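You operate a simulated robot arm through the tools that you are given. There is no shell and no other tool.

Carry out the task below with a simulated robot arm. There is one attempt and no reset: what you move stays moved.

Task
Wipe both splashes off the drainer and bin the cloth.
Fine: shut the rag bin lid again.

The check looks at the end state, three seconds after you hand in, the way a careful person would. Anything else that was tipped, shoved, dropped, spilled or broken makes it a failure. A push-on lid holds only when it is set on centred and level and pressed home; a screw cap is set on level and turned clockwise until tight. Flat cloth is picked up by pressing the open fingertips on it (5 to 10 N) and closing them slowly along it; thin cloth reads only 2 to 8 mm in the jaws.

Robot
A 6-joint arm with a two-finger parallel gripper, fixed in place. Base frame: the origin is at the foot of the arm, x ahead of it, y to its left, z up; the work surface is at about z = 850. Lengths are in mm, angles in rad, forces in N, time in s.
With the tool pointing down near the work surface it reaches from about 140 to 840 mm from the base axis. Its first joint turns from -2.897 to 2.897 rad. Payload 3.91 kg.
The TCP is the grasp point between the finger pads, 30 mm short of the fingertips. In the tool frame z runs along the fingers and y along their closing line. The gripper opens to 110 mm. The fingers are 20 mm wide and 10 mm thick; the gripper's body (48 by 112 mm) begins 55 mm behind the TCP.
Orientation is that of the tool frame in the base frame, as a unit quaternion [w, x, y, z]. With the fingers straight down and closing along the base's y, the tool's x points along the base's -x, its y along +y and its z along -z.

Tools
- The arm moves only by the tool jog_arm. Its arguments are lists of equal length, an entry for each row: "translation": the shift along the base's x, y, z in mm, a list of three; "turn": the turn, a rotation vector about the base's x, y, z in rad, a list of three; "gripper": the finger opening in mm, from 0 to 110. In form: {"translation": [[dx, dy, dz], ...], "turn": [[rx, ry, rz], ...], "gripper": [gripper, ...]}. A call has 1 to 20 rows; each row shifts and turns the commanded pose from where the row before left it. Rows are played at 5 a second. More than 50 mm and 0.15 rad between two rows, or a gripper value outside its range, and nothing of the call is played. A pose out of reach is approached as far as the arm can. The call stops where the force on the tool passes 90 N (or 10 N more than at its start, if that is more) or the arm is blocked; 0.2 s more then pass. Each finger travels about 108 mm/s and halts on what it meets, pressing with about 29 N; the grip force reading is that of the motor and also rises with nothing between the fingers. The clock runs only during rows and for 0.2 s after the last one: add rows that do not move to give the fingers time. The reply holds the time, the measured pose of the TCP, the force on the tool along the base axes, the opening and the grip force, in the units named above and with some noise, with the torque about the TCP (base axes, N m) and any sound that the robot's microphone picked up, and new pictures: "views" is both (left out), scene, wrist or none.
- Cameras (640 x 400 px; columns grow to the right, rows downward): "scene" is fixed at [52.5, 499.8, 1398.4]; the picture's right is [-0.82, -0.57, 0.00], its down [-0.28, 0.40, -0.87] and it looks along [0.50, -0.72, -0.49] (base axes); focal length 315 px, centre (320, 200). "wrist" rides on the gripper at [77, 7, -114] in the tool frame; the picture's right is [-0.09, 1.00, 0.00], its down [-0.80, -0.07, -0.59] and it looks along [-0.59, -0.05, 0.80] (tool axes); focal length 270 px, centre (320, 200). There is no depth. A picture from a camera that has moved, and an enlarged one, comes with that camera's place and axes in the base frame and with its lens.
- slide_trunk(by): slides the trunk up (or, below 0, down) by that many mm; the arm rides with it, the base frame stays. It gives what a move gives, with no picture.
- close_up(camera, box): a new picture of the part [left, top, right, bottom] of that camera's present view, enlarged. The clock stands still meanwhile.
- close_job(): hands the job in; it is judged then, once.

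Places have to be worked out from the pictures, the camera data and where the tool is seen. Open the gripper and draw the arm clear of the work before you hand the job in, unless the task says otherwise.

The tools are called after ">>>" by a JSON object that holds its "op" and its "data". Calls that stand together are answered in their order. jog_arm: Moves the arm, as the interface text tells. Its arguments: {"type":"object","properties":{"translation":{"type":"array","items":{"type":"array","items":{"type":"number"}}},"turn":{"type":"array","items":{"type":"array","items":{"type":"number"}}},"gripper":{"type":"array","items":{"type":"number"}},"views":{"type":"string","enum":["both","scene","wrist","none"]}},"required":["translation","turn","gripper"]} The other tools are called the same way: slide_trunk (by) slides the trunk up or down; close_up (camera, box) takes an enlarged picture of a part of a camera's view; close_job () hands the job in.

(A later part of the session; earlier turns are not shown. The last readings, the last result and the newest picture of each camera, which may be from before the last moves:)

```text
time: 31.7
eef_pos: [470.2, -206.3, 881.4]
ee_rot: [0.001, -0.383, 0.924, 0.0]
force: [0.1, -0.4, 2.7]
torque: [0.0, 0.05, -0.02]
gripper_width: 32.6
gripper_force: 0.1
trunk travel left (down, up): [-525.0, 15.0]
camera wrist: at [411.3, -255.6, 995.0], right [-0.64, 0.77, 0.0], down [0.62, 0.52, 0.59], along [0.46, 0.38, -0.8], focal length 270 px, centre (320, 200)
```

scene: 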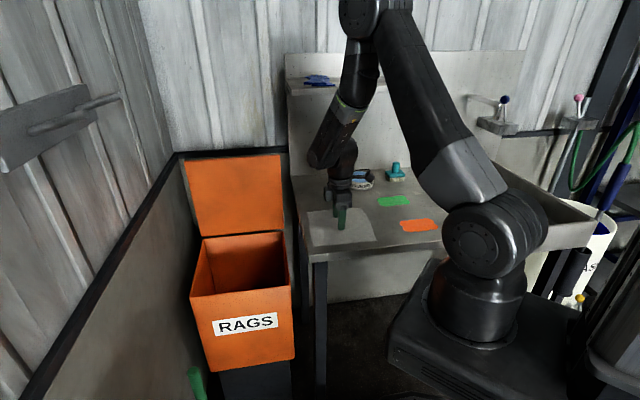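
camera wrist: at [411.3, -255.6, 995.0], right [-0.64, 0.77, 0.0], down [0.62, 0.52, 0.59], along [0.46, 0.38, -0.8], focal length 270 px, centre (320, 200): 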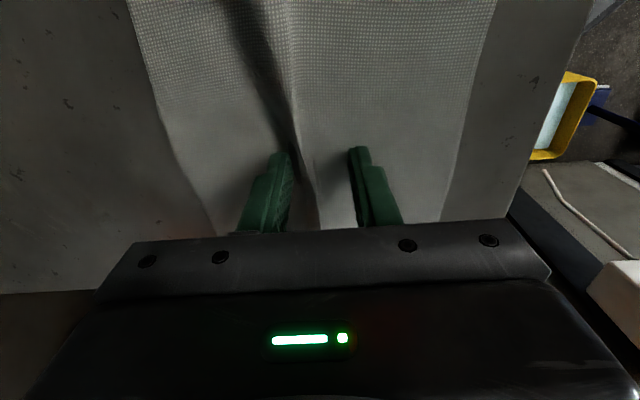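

The cloth is bunching between the fingers. I'll press slightly more and keep closing.

>>> {"op": "jog_arm", "data": {"translation": [[0, 0, -0.25], [0, 0, 0], [0, 0, 0], [0, 0, 0], [0, 0, 0], [0, 0, 0], [0, 0, 0], [0, 0, 0], [0, 0, 0], [0, 0, 0], [0, 0, 0], [0, 0, 0], [0, 0, 0], [0, 0, 0], [0, 0, 0]], "turn": [[0, 0, 0], [0, 0, 0], [0, 0, 0], [0, 0, 0], [0, 0, 0], [0, 0, 0], [0, 0, 0], [0, 0, 0], [0, 0, 0], [0, 0, 0], [0, 0, 0], [0, 0, 0], [0, 0, 0], [0, 0, 0], [0, 0, 0]], "gripper": [33, 30, 27, 24, 21, 18, 15, 12, 9, 6, 3, 0, 0, 0, 0]}}

```text
time: 34.9
eef_pos: [469.7, -207.3, 880.9]
ee_rot: [0.0, -0.382, 0.924, -0.001]
force: [-0.3, -0.2, 1.4]
torque: [0.0, -0.04, 0.03]
gripper_width: 2.4
gripper_force: 29.0
trunk travel left (down, up): [-525.0, 15.0]
camera wrist: at [411.6, -255.6, 995.1], right [-0.64, 0.77, 0.0], down [0.62, 0.52, 0.59], along [0.46, 0.38, -0.8], focal length 270 px, centre (320, 200)
```

scene: 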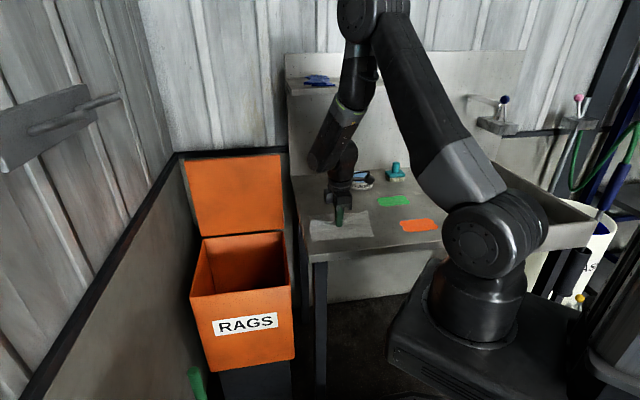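
wrist: 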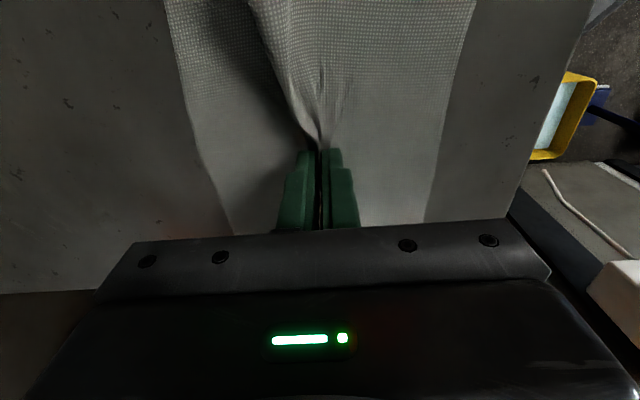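

The cloth is gripped, reading 2.4 mm. I'll lift and check.

>>> {"op": "jog_arm", "data": {"translation": [[0, 0, 10], [0, 0, 20], [0, 0, 30], [0, 0, 30], [0, 0, 30], [0, 0, 0]], "turn": [[0, 0, 0], [0, 0, 0], [0, 0, 0], [0, 0, 0], [0, 0, 0], [0, 0, 0]], "gripper": [0, 0, 0, 0, 0, 0]}}

>>> {"op": "close_up", "data": {"camera": "scene", "box": [280, 140, 460, 260]}}

```text
time: 36.3
eef_pos: [469.7, -207.0, 1003.1]
ee_rot: [0.0, -0.382, 0.924, -0.001]
force: [0.0, -0.2, 0.1]
torque: [0.0, 0.0, -0.01]
gripper_width: 2.0
gripper_force: 28.3
trunk travel left (down, up): [-525.0, 15.0]
camera wrist: at [411.0, -257.4, 1117.0], right [-0.64, 0.77, 0.0], down [0.62, 0.52, 0.59], along [0.46, 0.38, -0.8], focal length 270 px, centre (320, 200)
```

scene: 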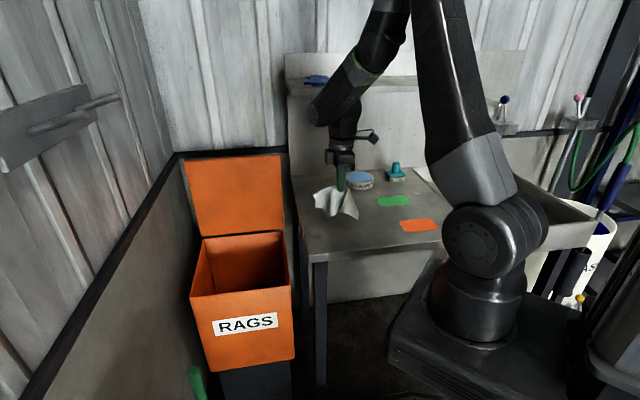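
wrist: 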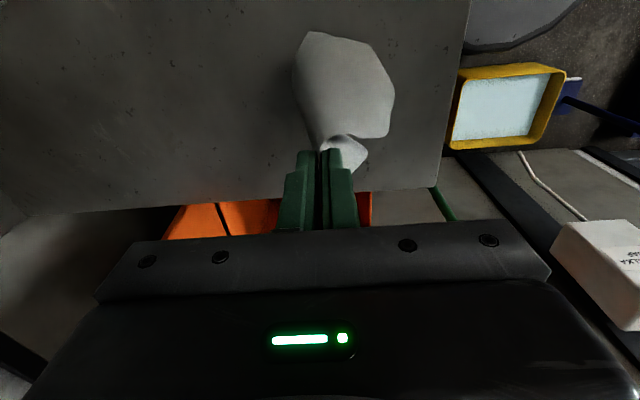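

```text
3.33 times, centred on (370, 200) of scene
camera zoom: at [52.5, 499.8, 1398.4], right [-0.82, -0.57, 0.0], down [-0.28, 0.4, -0.87], along [0.5, -0.72, -0.49], focal length 1051 px, centre (153, 200)
```

zoom: 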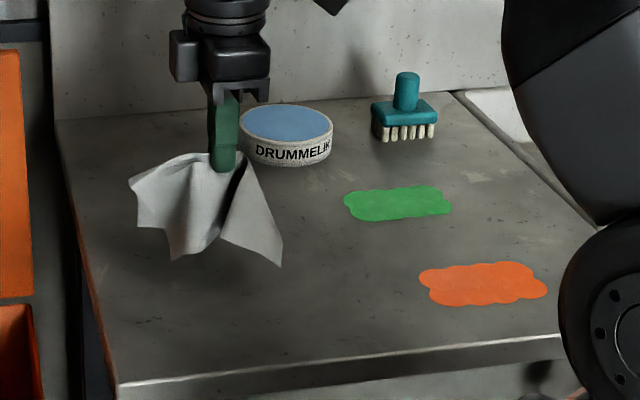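

The cloth hangs well from the tips. I'll carry it above the orange splash.

>>> {"op": "jog_arm", "data": {"translation": [[-40, -29, 0], [-40, -29, 0], [-40, -29, 0], [-40, -29, 0], [-42, -28, 0], [0, 0, 0]], "turn": [[0, 0, 0], [0, 0, 0], [0, 0, 0], [0, 0, 0], [0, 0, 0], [0, 0, 0]], "gripper": [0, 0, 0, 0, 0, 0]}}

>>> {"op": "close_up", "data": {"camera": "scene", "box": [330, 140, 510, 260]}}

```text
refused: row 5 steps farther than a row can; nothing moved
```

```text
3.33 times, centred on (420, 200) of scene
camera zoom: at [52.5, 499.8, 1398.4], right [-0.82, -0.57, 0.0], down [-0.28, 0.4, -0.87], along [0.5, -0.72, -0.49], focal length 1051 px, centre (-13, 200)
```

zoom: 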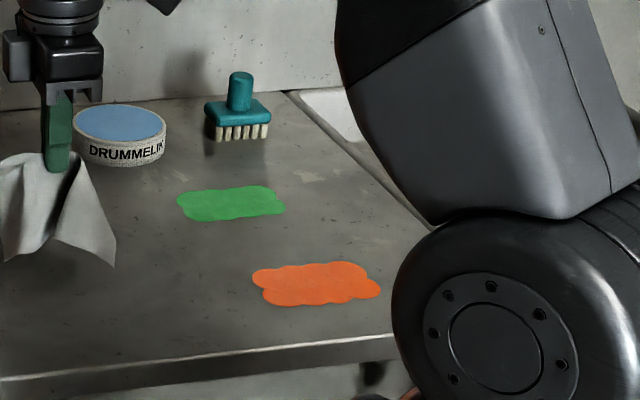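

That step was just over the row limit, so I'll repeat it in smaller rows.

>>> {"op": "jog_arm", "data": {"translation": [[-34, -24, 0], [-34, -24, 0], [-34, -24, 0], [-34, -24, 0], [-33, -24, 0], [-33, -24, 0], [0, 0, 0]], "turn": [[0, 0, 0], [0, 0, 0], [0, 0, 0], [0, 0, 0], [0, 0, 0], [0, 0, 0], [0, 0, 0]], "gripper": [0, 0, 0, 0, 0, 0, 0]}}

>>> {"op": "close_up", "data": {"camera": "scene", "box": [330, 140, 510, 260]}}

```text
time: 37.9
eef_pos: [268.1, -349.7, 1002.0]
ee_rot: [0.0, -0.383, 0.924, -0.001]
force: [0.6, 0.9, 0.3]
torque: [0.02, 0.01, -0.02]
gripper_width: 2.0
gripper_force: 28.6
trunk travel left (down, up): [-525.0, 15.0]
camera wrist: at [210.7, -399.9, 1115.2], right [-0.64, 0.77, 0.0], down [0.62, 0.52, 0.59], along [0.46, 0.38, -0.8], focal length 270 px, centre (320, 200)
```

scene: 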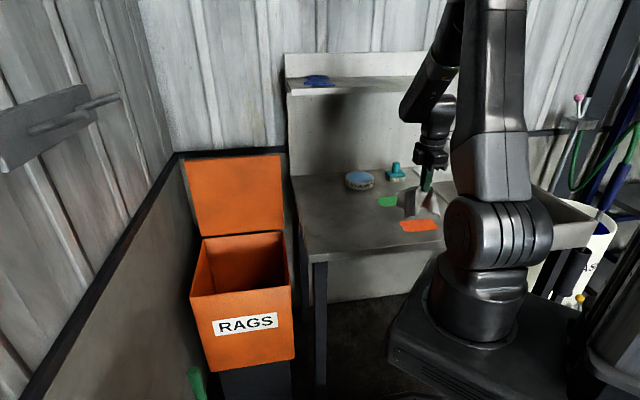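
wrist: 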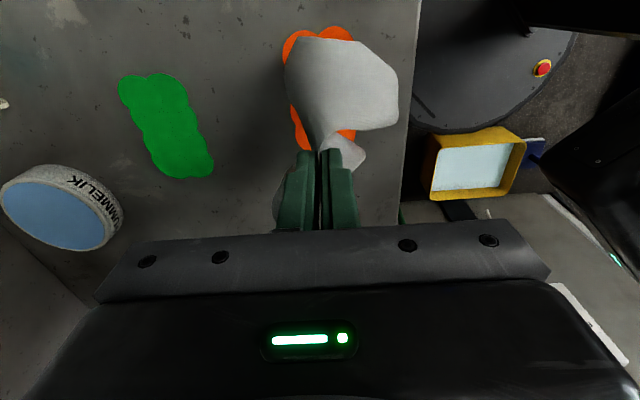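

```text
3.33 times, centred on (420, 200) of scene
camera zoom: at [52.5, 499.8, 1398.4], right [-0.82, -0.57, 0.0], down [-0.28, 0.4, -0.87], along [0.5, -0.72, -0.49], focal length 1051 px, centre (-13, 200)
```

zoom: 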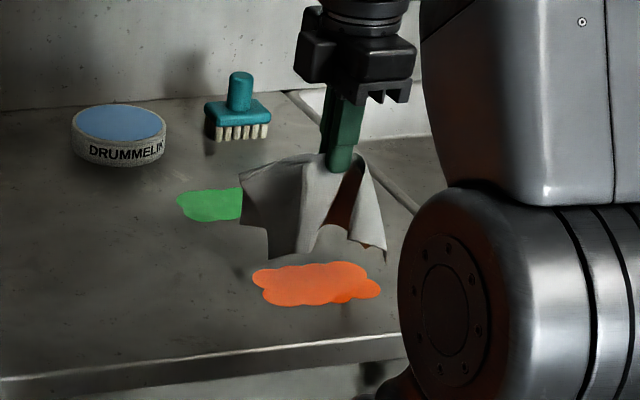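

The tool is centred over the orange splash, which spans s 402–475 and t −115 to −3 in drainer axes. I'm lowering to just above the surface.

>>> {"op": "jog_arm", "data": {"translation": [[0, 0, -30], [0, 0, -30], [0, 0, -30], [0, 0, -20], [0, 0, -6], [0, 0, 0]], "turn": [[0, 0, 0], [0, 0, 0], [0, 0, 0], [0, 0, 0], [0, 0, 0], [0, 0, 0]], "gripper": [0, 0, 0, 0, 0, 0], "views": "wrist"}}

>>> {"op": "jog_arm", "data": {"translation": [[0, 0, -1.5], [0, 0, -1], [0, 0, 0]], "turn": [[0, 0, 0], [0, 0, 0], [0, 0, 0]], "gripper": [0, 0, 0], "views": "none"}}

```text
time: 39.3
eef_pos: [267.1, -348.8, 884.5]
ee_rot: [0.0, -0.383, 0.924, -0.001]
force: [0.2, -0.8, 0.5]
torque: [0.01, 0.0, 0.0]
gripper_width: 2.1
gripper_force: 28.9
trunk travel left (down, up): [-525.0, 15.0]
camera wrist: at [209.4, -398.6, 999.4], right [-0.64, 0.77, 0.0], down [0.62, 0.52, 0.59], along [0.46, 0.38, -0.8], focal length 270 px, centre (320, 200)
```

wrist: 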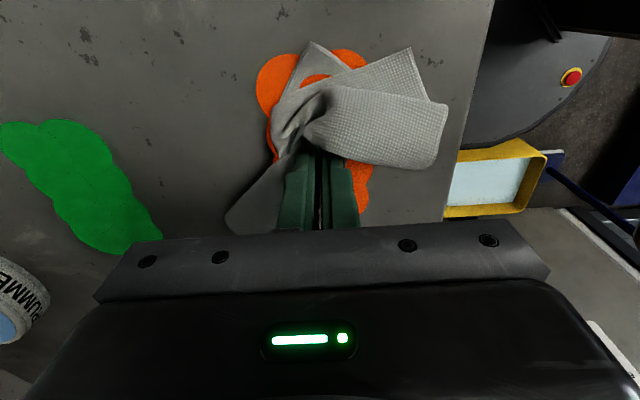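

```text
time: 40.1
eef_pos: [267.1, -348.9, 883.0]
ee_rot: [0.001, -0.383, 0.924, 0.0]
force: [1.0, 1.0, 6.1]
torque: [0.06, -0.07, 0.0]
gripper_width: 2.2
gripper_force: 29.2
trunk travel left (down, up): [-525.0, 15.0]
```

Contact at about 6 N. I'll press slightly and make a first test stroke along the splash.

>>> {"op": "jog_arm", "data": {"translation": [[0, 0, -0.2], [10.6, 10.6, 0], [10.6, 10.6, 0], [10.6, 10.6, 0], [10.6, 10.6, 0], [0, 0, 0]], "turn": [[0, 0, 0], [0, 0, 0], [0, 0, 0], [0, 0, 0], [0, 0, 0], [0, 0, 0]], "gripper": [0, 0, 0, 0, 0, 0]}}

>>> {"op": "close_up", "data": {"camera": "scene", "box": [330, 140, 510, 260]}}

```text
time: 41.5
eef_pos: [309.2, -306.9, 882.2]
ee_rot: [0.0, -0.382, 0.924, -0.001]
force: [-1.3, -1.1, 8.6]
torque: [0.04, 0.0, -0.01]
gripper_width: 2.4
gripper_force: 29.0
trunk travel left (down, up): [-525.0, 15.0]
camera wrist: at [250.8, -356.8, 996.4], right [-0.64, 0.77, 0.0], down [0.62, 0.52, 0.59], along [0.46, 0.38, -0.8], focal length 270 px, centre (320, 200)
```

scene: 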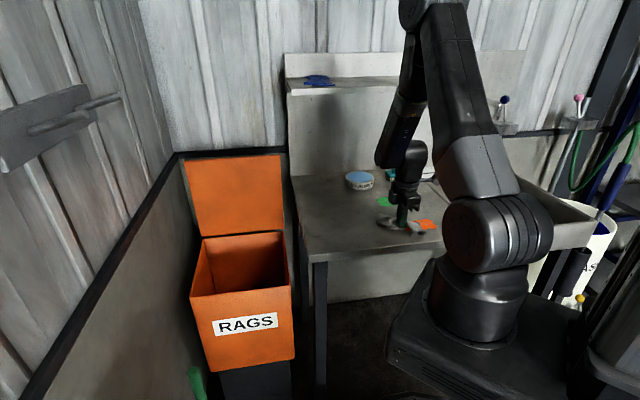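
wrist: 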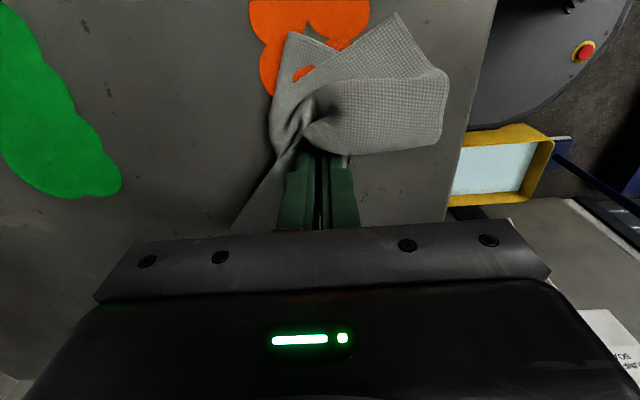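

```text
3.33 times, centred on (420, 200) of scene
camera zoom: at [52.5, 499.8, 1398.4], right [-0.82, -0.57, 0.0], down [-0.28, 0.4, -0.87], along [0.5, -0.72, -0.49], focal length 1051 px, centre (-13, 200)
```

zoom: 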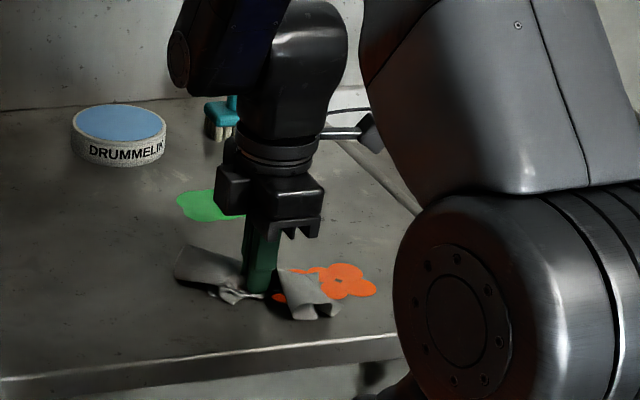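

The splash is coming off under the cloth. I'll raster over it along its length.

>>> {"op": "jog_arm", "data": {"translation": [[11.3, -11.3, 0], [11.3, -11.3, 0], [-14, -14, 0], [-14, -14, 0], [-14, -14, 0], [-14, -14, 0], [-14, -14, 0], [-14, -14, 0], [0, 0, 0]], "turn": [[0, 0, 0], [0, 0, 0], [0, 0, 0], [0, 0, 0], [0, 0, 0], [0, 0, 0], [0, 0, 0], [0, 0, 0], [0, 0, 0]], "gripper": [0, 0, 0, 0, 0, 0, 0, 0, 0]}}

>>> {"op": "close_up", "data": {"camera": "scene", "box": [330, 140, 510, 260]}}

```text
time: 43.5
eef_pos: [247.7, -415.2, 881.8]
ee_rot: [0.001, -0.382, 0.924, -0.002]
force: [1.3, -0.1, 11.7]
torque: [0.05, -0.12, -0.05]
gripper_width: 2.2
gripper_force: 29.2
trunk travel left (down, up): [-525.0, 15.0]
camera wrist: at [188.9, -464.6, 996.3], right [-0.64, 0.77, 0.0], down [0.62, 0.52, 0.59], along [0.46, 0.38, -0.8], focal length 270 px, centre (320, 200)
```

scene: 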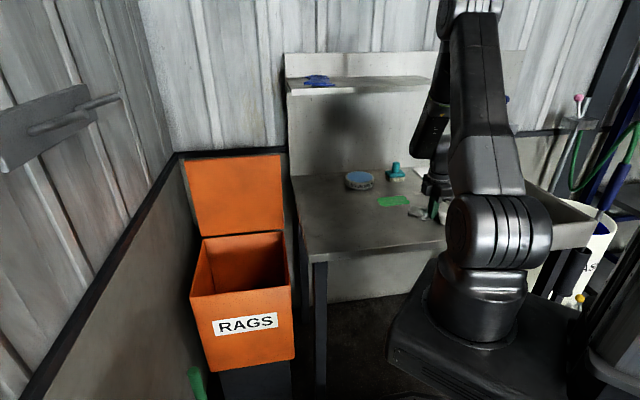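
wrist: 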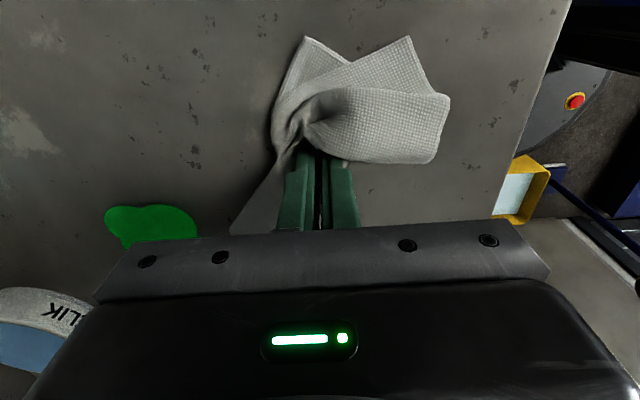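

```text
3.33 times, centred on (420, 200) of scene
camera zoom: at [52.5, 499.8, 1398.4], right [-0.82, -0.57, 0.0], down [-0.28, 0.4, -0.87], along [0.5, -0.72, -0.49], focal length 1051 px, centre (-13, 200)
```

zoom: 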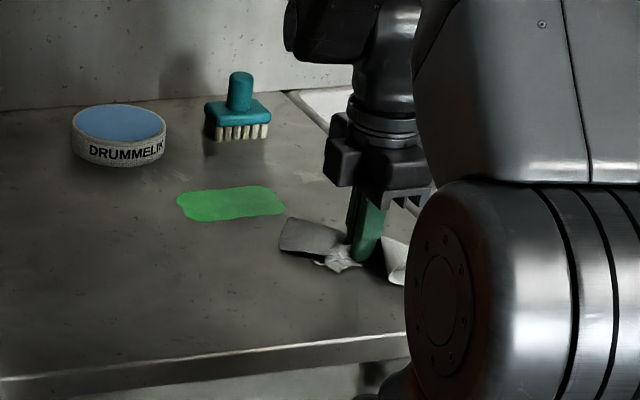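

Nearly all the orange is gone. I'll add three more strokes to cover the full area.

>>> {"op": "jog_arm", "data": {"translation": [[-15.6, 15.6, 0], [16.6, 16.6, 0], [16.6, 16.6, 0], [16.6, 16.6, 0], [16.6, 16.6, 0], [16.6, 16.6, 0], [-15.6, 15.6, 0], [-16.6, -16.6, 0], [-16.6, -16.6, 0], [-16.6, -16.6, 0], [-16.6, -16.6, 0], [-16.6, -16.6, 0], [-14.1, 14.1, 0], [16.6, 16.6, 0], [16.6, 16.6, 0], [16.6, 16.6, 0], [16.6, 16.6, 0], [16.6, 16.6, 0], [0, 0, 0]], "turn": [[0, 0, 0], [0, 0, 0], [0, 0, 0], [0, 0, 0], [0, 0, 0], [0, 0, 0], [0, 0, 0], [0, 0, 0], [0, 0, 0], [0, 0, 0], [0, 0, 0], [0, 0, 0], [0, 0, 0], [0, 0, 0], [0, 0, 0], [0, 0, 0], [0, 0, 0], [0, 0, 0], [0, 0, 0]], "gripper": [0, 0, 0, 0, 0, 0, 0, 0, 0, 0, 0, 0, 0, 0, 0, 0, 0, 0, 0]}}

```text
time: 47.5
eef_pos: [286.2, -285.8, 882.8]
ee_rot: [0.0, -0.382, 0.924, -0.001]
force: [-1.0, -0.3, 1.3]
torque: [-0.01, 0.04, -0.01]
gripper_width: 2.3
gripper_force: 29.2
trunk travel left (down, up): [-525.0, 15.0]
camera wrist: at [228.4, -335.2, 997.7], right [-0.64, 0.77, 0.0], down [0.62, 0.52, 0.59], along [0.46, 0.38, -0.8], focal length 270 px, centre (320, 200)
```

scene: 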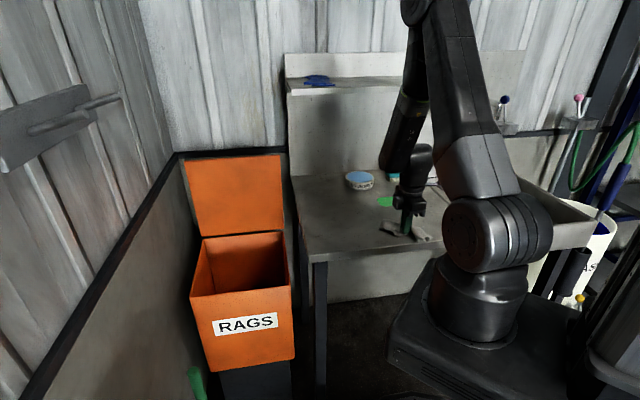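
wrist: 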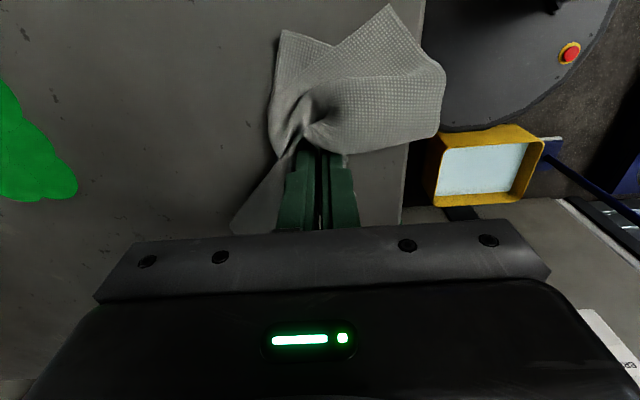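

No orange is visible now. I'll lift, carry the cloth over the green splash and inspect the wiped area on the way.

>>> {"op": "jog_arm", "data": {"translation": [[0, 0, 30], [0, 0, 40], [0, 0, 40], [26.5, -41, 0], [26.5, -41, 0], [26.5, -41, 0], [26.5, -41, 0], [0, 0, 0]], "turn": [[0, 0, 0], [0, 0, 0], [0, 0, 0], [0, 0, 0], [0, 0, 0], [0, 0, 0], [0, 0, 0], [0, 0, 0]], "gripper": [0, 0, 0, 0, 0, 0, 0, 0]}}

>>> {"op": "close_up", "data": {"camera": "scene", "box": [330, 140, 510, 260]}}

```text
time: 49.3
eef_pos: [389.9, -451.7, 991.3]
ee_rot: [0.0, -0.382, 0.924, -0.001]
force: [-0.4, 0.2, 0.2]
torque: [0.01, -0.01, -0.04]
gripper_width: 2.3
gripper_force: 29.2
trunk travel left (down, up): [-525.0, 15.0]
camera wrist: at [331.7, -500.8, 1105.4], right [-0.64, 0.77, 0.0], down [0.62, 0.52, 0.59], along [0.46, 0.38, -0.8], focal length 270 px, centre (320, 200)
```

scene: 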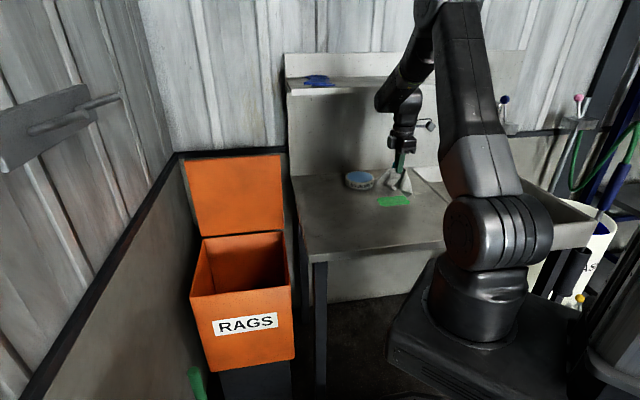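
wrist: 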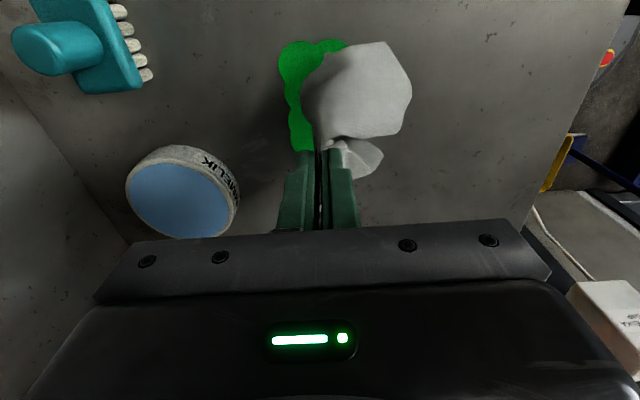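

```text
3.33 times, centred on (420, 200) of scene
camera zoom: at [52.5, 499.8, 1398.4], right [-0.82, -0.57, 0.0], down [-0.28, 0.4, -0.87], along [0.5, -0.72, -0.49], focal length 1051 px, centre (-13, 200)
```

zoom: 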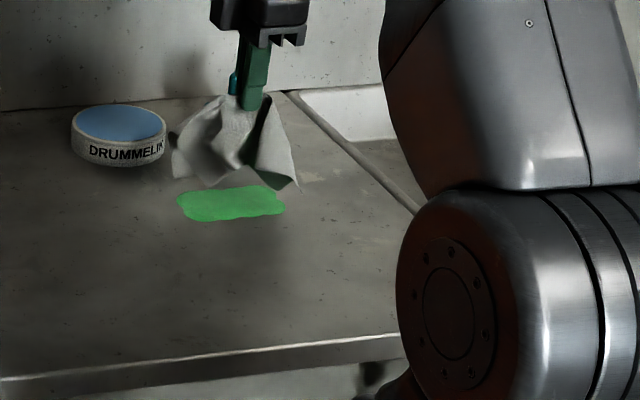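

The orange splash is fully gone in this view. I'll lower onto the green splash, staying clear of the tub at s>690.

>>> {"op": "jog_arm", "data": {"translation": [[0, 0, -30], [0, 0, -30], [0, 0, -30], [0, 0, -14], [0, 0, -2], [0, 0, 0]], "turn": [[0, 0, 0], [0, 0, 0], [0, 0, 0], [0, 0, 0], [0, 0, 0], [0, 0, 0]], "gripper": [0, 0, 0, 0, 0, 0], "views": "wrist"}}

>>> {"op": "jog_arm", "data": {"translation": [[0, 0, -1], [0, 0, -0.8], [0, 0, 0]], "turn": [[0, 0, 0], [0, 0, 0], [0, 0, 0]], "gripper": [0, 0, 0], "views": "none"}}

```text
time: 50.7
eef_pos: [389.9, -450.1, 885.3]
ee_rot: [0.001, -0.383, 0.924, -0.001]
force: [-1.2, 0.2, 2.4]
torque: [-0.02, 0.02, -0.02]
gripper_width: 2.2
gripper_force: 29.4
trunk travel left (down, up): [-525.0, 15.0]
camera wrist: at [333.1, -500.0, 998.8], right [-0.64, 0.77, 0.0], down [0.62, 0.52, 0.59], along [0.46, 0.38, -0.8], focal length 270 px, centre (320, 200)
```

wrist: 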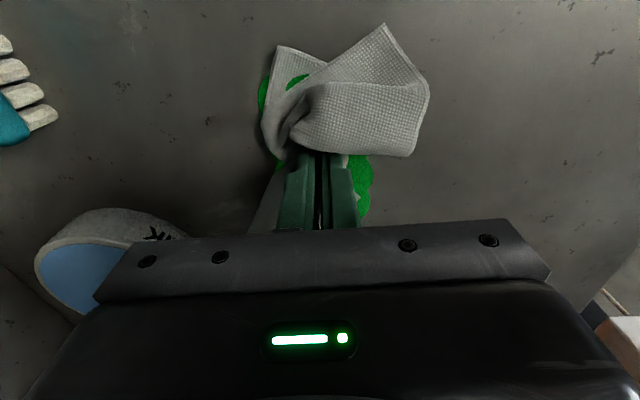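

```text
time: 51.5
eef_pos: [392.0, -450.6, 883.2]
ee_rot: [0.001, -0.384, 0.923, 0.0]
force: [-0.4, -0.6, 2.0]
torque: [-0.04, 0.01, 0.01]
gripper_width: 2.1
gripper_force: 29.1
trunk travel left (down, up): [-525.0, 15.0]
```

Light contact. I'll press a little more and read the force.

>>> {"op": "jog_arm", "data": {"translation": [[0, 0, -0.7], [0, 0, 0]], "turn": [[0, 0, 0], [0, 0, 0]], "gripper": [0, 0], "views": "none"}}

```text
time: 52.1
eef_pos: [392.0, -449.3, 882.9]
ee_rot: [0.001, -0.383, 0.924, -0.001]
force: [-0.2, -0.9, 5.3]
torque: [-0.02, 0.01, -0.02]
gripper_width: 2.2
gripper_force: 28.9
trunk travel left (down, up): [-525.0, 15.0]
```

I'll add a little pressure and wipe: out to the right end, back to the left end, then a second lane.

>>> {"op": "jog_arm", "data": {"translation": [[0, 0, -0.3], [-10.6, 10.6, 0], [-13.4, -13.4, 0], [-13.4, -13.4, 0], [-13.4, -13.4, 0], [14, 14, 0], [14, 14, 0], [14, 14, 0], [14, 14, 0], [14, 14, 0], [0, 0, 0]], "turn": [[0, 0, 0], [0, 0, 0], [0, 0, 0], [0, 0, 0], [0, 0, 0], [0, 0, 0], [0, 0, 0], [0, 0, 0], [0, 0, 0], [0, 0, 0], [0, 0, 0]], "gripper": [0, 0, 0, 0, 0, 0, 0, 0, 0, 0, 0]}}

>>> {"op": "close_up", "data": {"camera": "scene", "box": [330, 140, 510, 260]}}

```text
time: 54.5
eef_pos: [410.2, -408.1, 881.7]
ee_rot: [0.0, -0.382, 0.924, -0.001]
force: [-0.4, -1.7, 7.0]
torque: [-0.09, -0.05, 0.01]
gripper_width: 2.0
gripper_force: 29.0
trunk travel left (down, up): [-525.0, 15.0]
camera wrist: at [352.5, -458.3, 996.8], right [-0.64, 0.77, 0.0], down [0.62, 0.52, 0.59], along [0.46, 0.38, -0.8], focal length 270 px, centre (320, 200)
```

scene: 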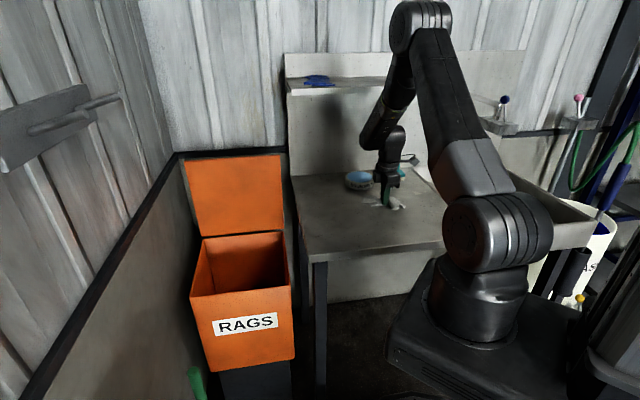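
wrist: 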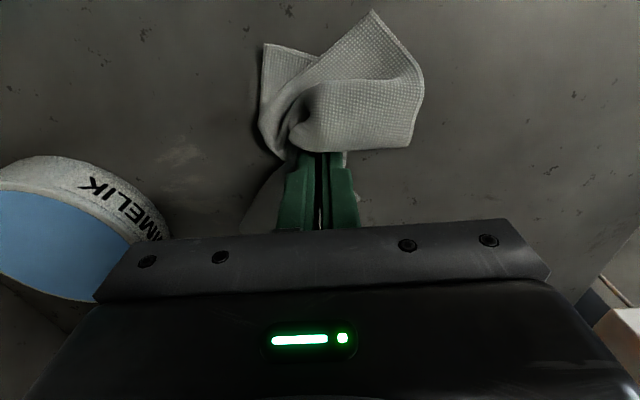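

```text
3.33 times, centred on (420, 200) of scene
camera zoom: at [52.5, 499.8, 1398.4], right [-0.82, -0.57, 0.0], down [-0.28, 0.4, -0.87], along [0.5, -0.72, -0.49], focal length 1051 px, centre (-13, 200)
```

zoom: 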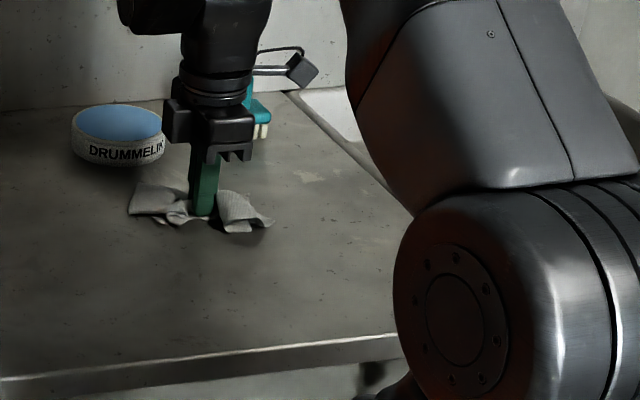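

The green looks gone. I'll make a second lane on the far side for full coverage, then lift.

>>> {"op": "jog_arm", "data": {"translation": [[8, -8, 0], [8, -8, 0], [-14, -14, 0], [-14, -14, 0], [-14, -14, 0], [-14, -14, 0], [-14, -14, 0], [4, -4, 0], [14, 14, 0], [14, 14, 0], [14, 14, 0], [14, 14, 0], [0, 0, 30], [0, 0, 40], [0, 0, 40], [0, 0, 0]], "turn": [[0, 0, 0], [0, 0, 0], [0, 0, 0], [0, 0, 0], [0, 0, 0], [0, 0, 0], [0, 0, 0], [0, 0, 0], [0, 0, 0], [0, 0, 0], [0, 0, 0], [0, 0, 0], [0, 0, 0], [0, 0, 0], [0, 0, 0], [0, 0, 0]], "gripper": [0, 0, 0, 0, 0, 0, 0, 0, 0, 0, 0, 0, 0, 0, 0, 0]}}

>>> {"op": "close_up", "data": {"camera": "scene", "box": [330, 140, 510, 260]}}

```text
time: 57.9
eef_pos: [417.8, -444.3, 995.2]
ee_rot: [0.0, -0.382, 0.924, 0.0]
force: [0.5, -0.2, 0.0]
torque: [-0.01, 0.0, -0.03]
gripper_width: 2.2
gripper_force: 28.9
trunk travel left (down, up): [-525.0, 15.0]
camera wrist: at [359.3, -493.7, 1108.5], right [-0.64, 0.77, 0.0], down [0.62, 0.52, 0.59], along [0.46, 0.38, -0.8], focal length 270 px, centre (320, 200)
```

scene: 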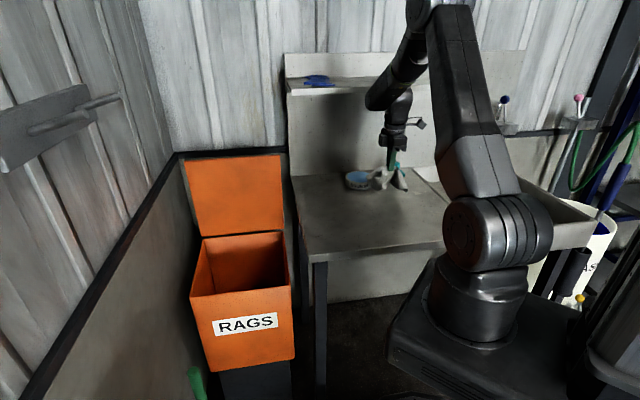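
wrist: 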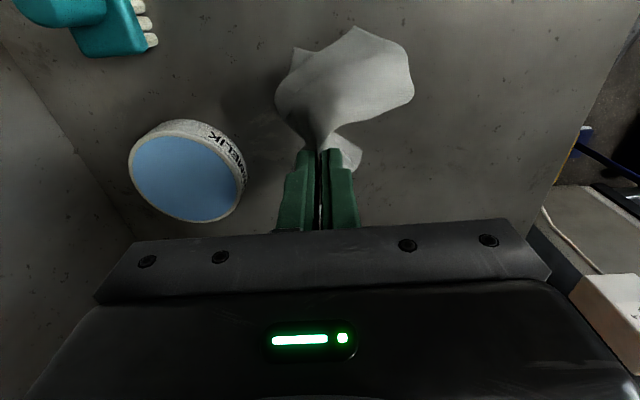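

```text
3.33 times, centred on (420, 200) of scene
camera zoom: at [52.5, 499.8, 1398.4], right [-0.82, -0.57, 0.0], down [-0.28, 0.4, -0.87], along [0.5, -0.72, -0.49], focal length 1051 px, centre (-13, 200)
```

zoom: 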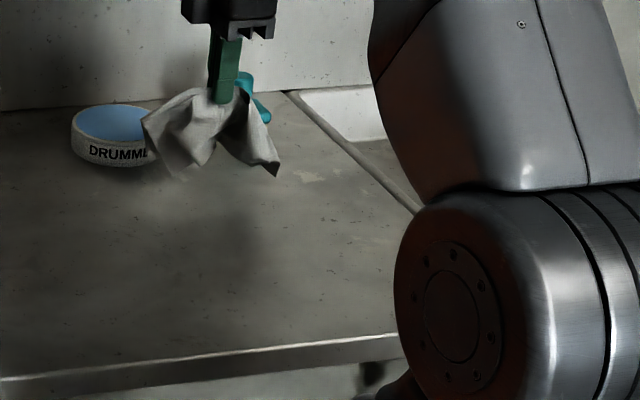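

Both splashes are gone and the tub and brush haven't moved. I'll raise the cloth, pull it to the front and carry it over the bin opening, centred near (746,-35).

>>> {"op": "jog_arm", "data": {"translation": [[0, 0, 40], [-22.6, 22.6, 0], [-22.6, 22.6, 0], [33.5, 33.5, 0], [33.5, 33.5, 0], [33.5, 33.5, 0], [33.5, 33.5, 0], [33.5, 33.5, 0], [33.5, 33.5, 0], [33.5, 33.5, 0], [33.5, 33.5, 0], [33.5, 33.5, 0], [33.5, 33.5, 0], [33.5, 33.5, 0], [0, 0, 0]], "turn": [[0, 0, 0], [0, 0, 0], [0, 0, 0], [0, 0, 0], [0, 0, 0], [0, 0, 0], [0, 0, 0], [0, 0, 0], [0, 0, 0], [0, 0, 0], [0, 0, 0], [0, 0, 0], [0, 0, 0], [0, 0, 0], [0, 0, 0]], "gripper": [0, 0, 0, 0, 0, 0, 0, 0, 0, 0, 0, 0, 0, 0, 0]}}

>>> {"op": "close_up", "data": {"camera": "scene", "box": [280, 140, 460, 260]}}

```text
time: 61.1
eef_pos: [741.8, -28.3, 1033.1]
ee_rot: [0.001, -0.382, 0.924, -0.001]
force: [1.2, 0.1, -0.4]
torque: [0.01, -0.01, 0.01]
gripper_width: 2.0
gripper_force: 29.1
trunk travel left (down, up): [-525.0, 15.0]
camera wrist: at [683.7, -78.2, 1147.5], right [-0.64, 0.77, 0.0], down [0.62, 0.52, 0.59], along [0.46, 0.38, -0.8], focal length 270 px, centre (320, 200)
```

scene: 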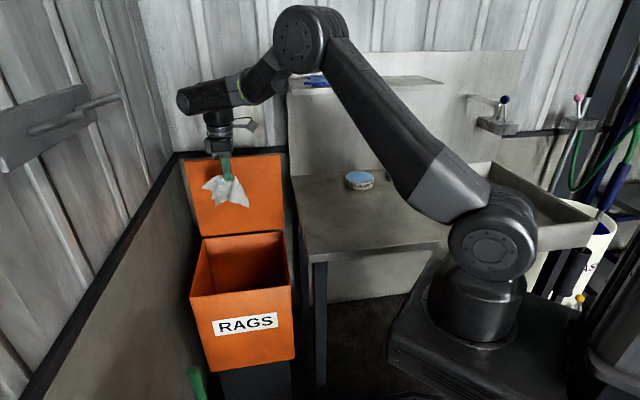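
wrist: 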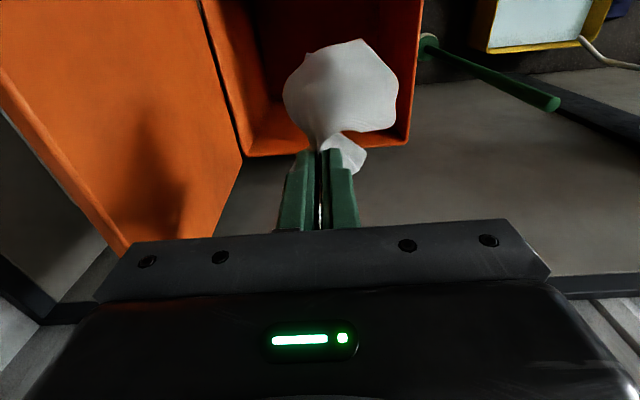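

```text
3.33 times, centred on (370, 200) of scene
camera zoom: at [52.5, 499.8, 1398.4], right [-0.82, -0.57, 0.0], down [-0.28, 0.4, -0.87], along [0.5, -0.72, -0.49], focal length 1051 px, centre (153, 200)
```

zoom: 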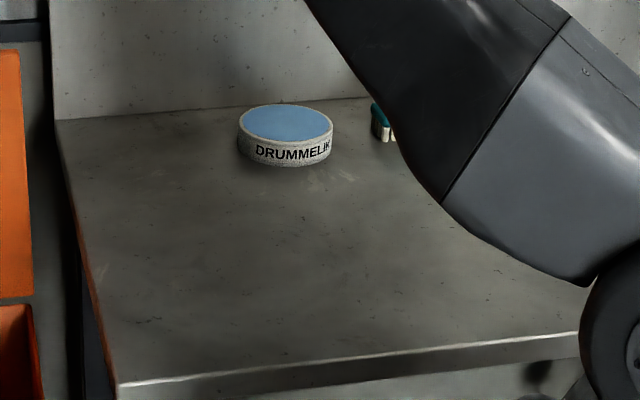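

The drainer is clean and the cloth is centred over the bin opening (s 405–699, t 350–640). I'm lowering into the bin.

>>> {"op": "jog_arm", "data": {"translation": [[0, 0, -42], [0, 0, -42], [0, 0, -42], [0, 0, -42], [0, 0, -42], [0, 0, -42], [0, 0, -42], [0, 0, -34], [0, 0, 0], [0, 0, 0]], "turn": [[0, 0, 0], [0, 0, 0], [0, 0, 0], [0, 0, 0], [0, 0, 0], [0, 0, 0], [0, 0, 0], [0, 0, 0], [0, 0, 0], [0, 0, 0]], "gripper": [0, 0, 0, 0, 0, 0, 0, 0, 0, 0]}}

```text
time: 63.3
eef_pos: [743.2, -26.2, 704.0]
ee_rot: [0.0, -0.383, 0.924, -0.001]
force: [0.1, -0.4, -1.0]
torque: [0.01, -0.02, -0.04]
gripper_width: 2.1
gripper_force: 29.4
trunk travel left (down, up): [-525.0, 15.0]
camera wrist: at [684.1, -77.1, 818.0], right [-0.64, 0.77, 0.0], down [0.62, 0.52, 0.59], along [0.46, 0.38, -0.8], focal length 270 px, centre (320, 200)
```

scene: 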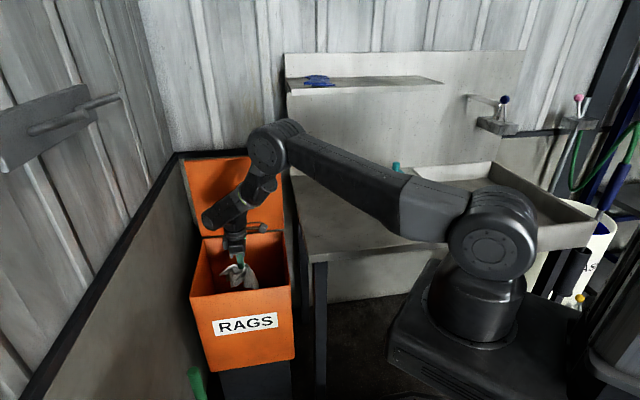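
wrist: 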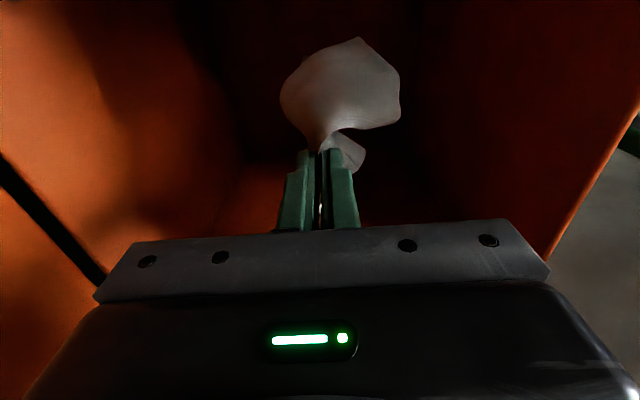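

The cloth hangs inside the bin, so I'll release it here.

>>> {"op": "jog_arm", "data": {"translation": [[0, 0, 0], [0, 0, 0], [0, 0, 0], [0, 0, 0], [0, 0, 0]], "turn": [[0, 0, 0], [0, 0, 0], [0, 0, 0], [0, 0, 0], [0, 0, 0]], "gripper": [20, 40, 60, 60, 60]}}

```text
time: 64.5
eef_pos: [742.9, -28.1, 703.9]
ee_rot: [0.001, -0.383, 0.924, -0.002]
force: [0.6, 0.0, -0.1]
torque: [0.04, 0.02, -0.04]
gripper_width: 59.7
gripper_force: 0.1
trunk travel left (down, up): [-525.0, 15.0]
camera wrist: at [684.2, -77.1, 818.2], right [-0.64, 0.77, 0.0], down [0.62, 0.52, 0.59], along [0.46, 0.38, -0.8], focal length 270 px, centre (320, 200)
```

scene: 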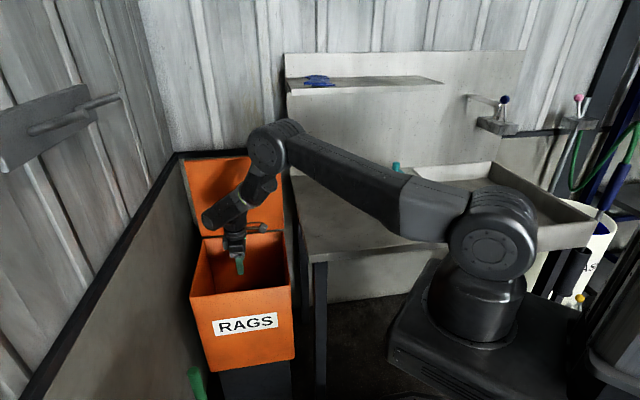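
wrist: 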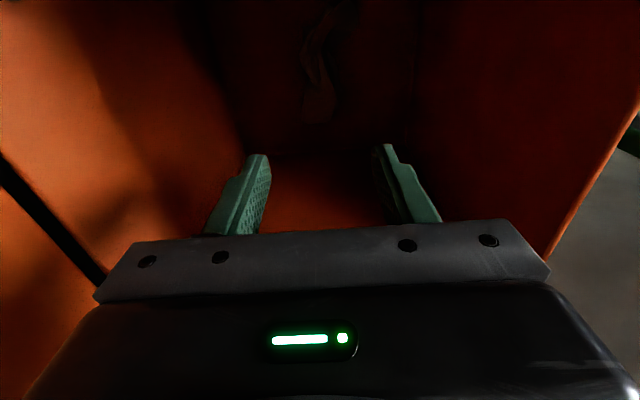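

The cloth has dropped to the bottom of the bin. I'll raise the arm and tilt the tool as before, ready to go back to the handle behind the upright lid, keeping below the shelf height.

>>> {"op": "jog_arm", "data": {"translation": [[0, 0, 44], [0, 0, 44], [0, 0, 44], [0, 0, 44], [0, 0, 44], [0, 0, 44], [0, 0, 44], [0, 0, 43], [-11, -11, 0], [-11, -11, 0], [-11, -11, 0], [-11, -11, 0], [0, 0, 0]], "turn": [[0, 0, 0], [0, 0, 0], [0, 0, 0], [0, 0, 0], [0, 0, 0], [0, 0, 0], [0, 0, 0], [0, 0, 0], [0.0795, -0.0795, 0], [0.0795, -0.0795, 0], [0.0795, -0.0795, 0], [0.0795, -0.0795, 0], [0, 0, 0]], "gripper": [60, 60, 60, 60, 60, 60, 50, 40, 32, 32, 32, 32, 32]}}

>>> {"op": "close_up", "data": {"camera": "scene", "box": [160, 130, 340, 310]}}

```text
time: 67.3
eef_pos: [696.2, -72.8, 1057.0]
ee_rot: [0.208, -0.373, 0.9, 0.085]
force: [-0.7, 0.1, -0.1]
torque: [-0.01, 0.0, 0.02]
gripper_width: 32.2
gripper_force: 0.0
trunk travel left (down, up): [-525.0, 15.0]
camera wrist: at [608.7, -153.2, 1125.7], right [-0.65, 0.76, 0.04], down [0.38, 0.28, 0.88], along [0.66, 0.59, -0.47], focal length 270 px, centre (320, 200)
```

scene: 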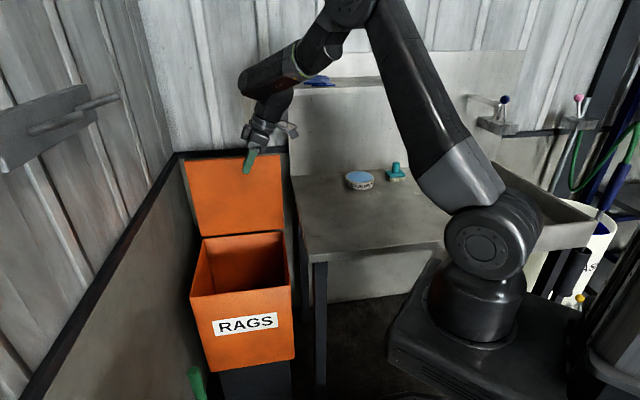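
wrist: 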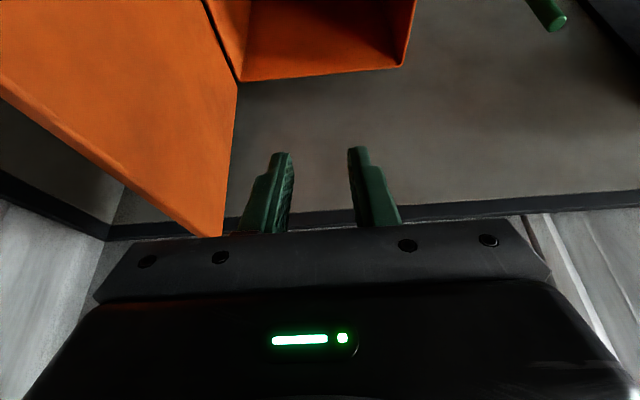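

```text
2.22 times, centred on (250, 220) of scene
camera zoom: at [52.5, 499.8, 1398.4], right [-0.82, -0.57, 0.0], down [-0.28, 0.4, -0.87], along [0.5, -0.72, -0.49], focal length 701 px, centre (476, 156)
```

zoom: 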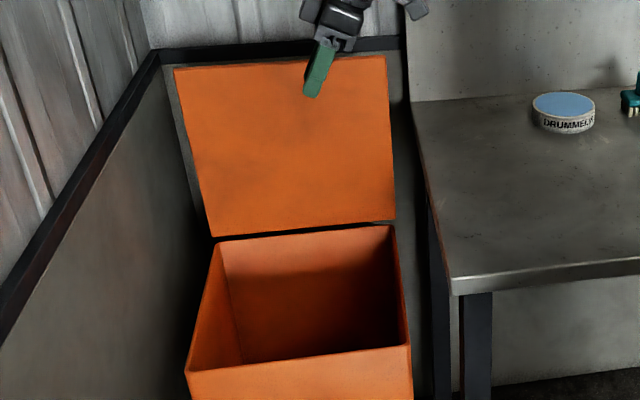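

The lid is still upright. I'll move over its top edge to a spot above the handle and look before inserting.

>>> {"op": "jog_arm", "data": {"translation": [[29.4, -29.4, 0], [29.4, -29.4, 0], [29.4, -29.4, 0], [29.4, -29.4, 0], [29.4, -29.4, 0], [0, 0, 0]], "turn": [[0, 0, 0], [0, 0, 0], [0, 0, 0], [0, 0, 0], [0, 0, 0], [0, 0, 0]], "gripper": [32, 32, 32, 32, 32, 32]}}

>>> {"op": "close_up", "data": {"camera": "wrist", "box": [200, 30, 440, 240]}}

```text
time: 68.7
eef_pos: [842.6, -221.7, 1056.4]
ee_rot: [0.206, -0.372, 0.901, 0.085]
force: [0.0, 0.0, 0.5]
torque: [-0.03, 0.01, -0.02]
gripper_width: 32.2
gripper_force: 0.0
trunk travel left (down, up): [-525.0, 15.0]
camera wrist: at [754.7, -300.2, 1125.9], right [-0.65, 0.76, 0.04], down [0.38, 0.28, 0.88], along [0.66, 0.59, -0.47], focal length 270 px, centre (320, 200)
```

scene: 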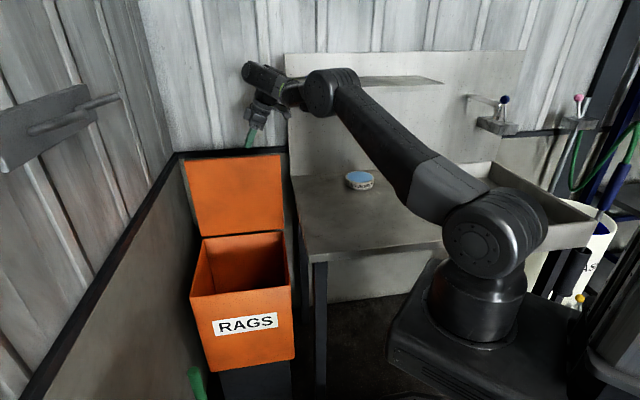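
wrist: 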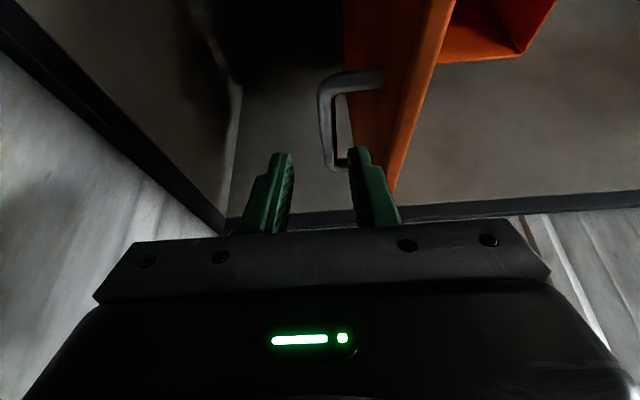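

```text
1.90 times, centred on (320, 135) of wrist
camera zoom: at [754.7, -300.2, 1125.9], right [-0.65, 0.76, 0.04], down [0.38, 0.28, 0.88], along [0.66, 0.59, -0.47], focal length 515 px, centre (320, 324)
```

zoom: 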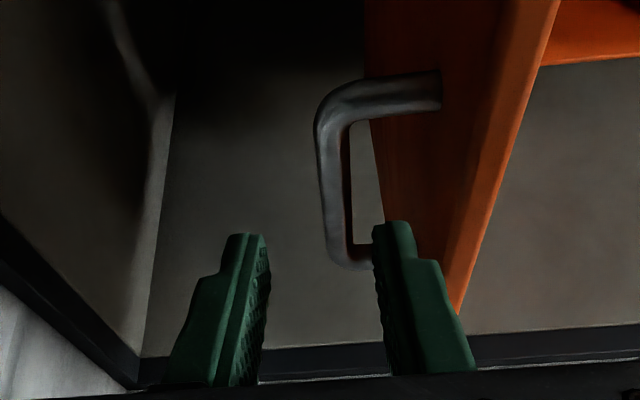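

The bar is near s≈747, z≈957 and t 457–560, between the finger lines. I'll insert along the tool axis with a small correction to the front.

>>> {"op": "jog_arm", "data": {"translation": [[7, 8, -20.4], [7, 8, -20.4], [7, 8, -20.4], [6.8, 8, -20.2], [0, 0, 0]], "turn": [[0, 0, 0], [0, 0, 0], [0, 0, 0], [0, 0, 0], [0, 0, 0]], "gripper": [32, 32, 32, 32, 32]}}

>>> {"op": "close_up", "data": {"camera": "wrist", "box": [200, 30, 440, 240]}}

```text
time: 69.9
eef_pos: [872.1, -188.9, 973.8]
ee_rot: [0.207, -0.373, 0.9, 0.085]
force: [0.7, 0.3, 0.0]
torque: [-0.03, 0.01, 0.0]
gripper_width: 32.1
gripper_force: 0.1
trunk travel left (down, up): [-525.0, 15.0]
camera wrist: at [783.1, -267.8, 1042.7], right [-0.65, 0.76, 0.04], down [0.38, 0.28, 0.88], along [0.66, 0.59, -0.47], focal length 270 px, centre (320, 200)
```

scene: 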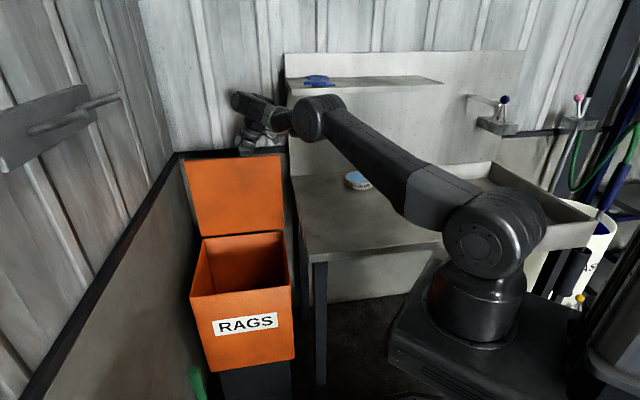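
wrist: 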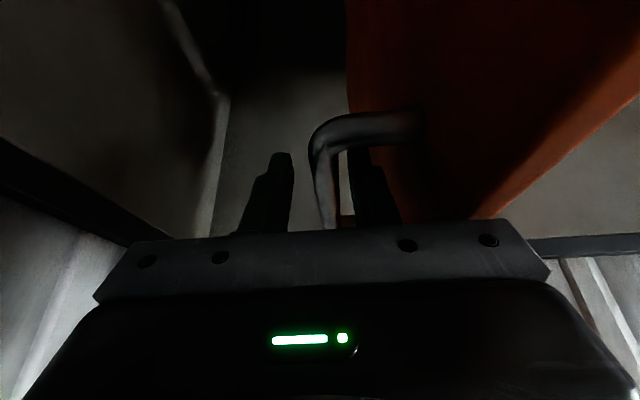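

```text
1.90 times, centred on (320, 135) of wrist
camera zoom: at [783.1, -267.8, 1042.7], right [-0.65, 0.76, 0.04], down [0.38, 0.28, 0.88], along [0.66, 0.59, -0.47], focal length 515 px, centre (320, 324)
```

zoom: 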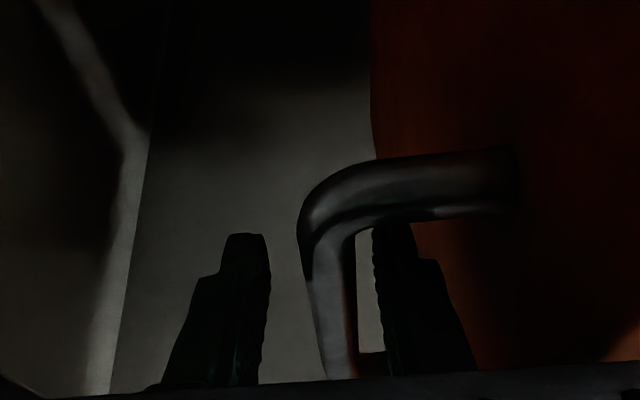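

The fingers straddle the bar with no contact. I'll close on it.

>>> {"op": "jog_arm", "data": {"translation": [[0, 0, 0], [0, 0, 0], [0, 0, 0], [0, 0, 0], [0, 0, 0], [0, 0, 0]], "turn": [[0, 0, 0], [0, 0, 0], [0, 0, 0], [0, 0, 0], [0, 0, 0], [0, 0, 0]], "gripper": [26, 20, 15, 10, 5, 5], "views": "wrist"}}

```text
time: 71.3
eef_pos: [871.2, -187.8, 973.7]
ee_rot: [0.207, -0.371, 0.901, 0.085]
force: [0.1, 0.1, 0.1]
torque: [0.04, -0.01, -0.73]
gripper_width: 13.7
gripper_force: 45.2
trunk travel left (down, up): [-525.0, 15.0]
camera wrist: at [783.0, -267.9, 1042.7], right [-0.65, 0.76, 0.04], down [0.38, 0.28, 0.88], along [0.66, 0.59, -0.47], focal length 270 px, centre (320, 200)
```

wrist: 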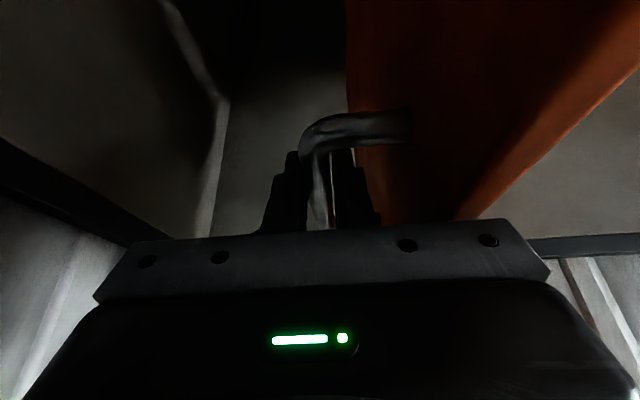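

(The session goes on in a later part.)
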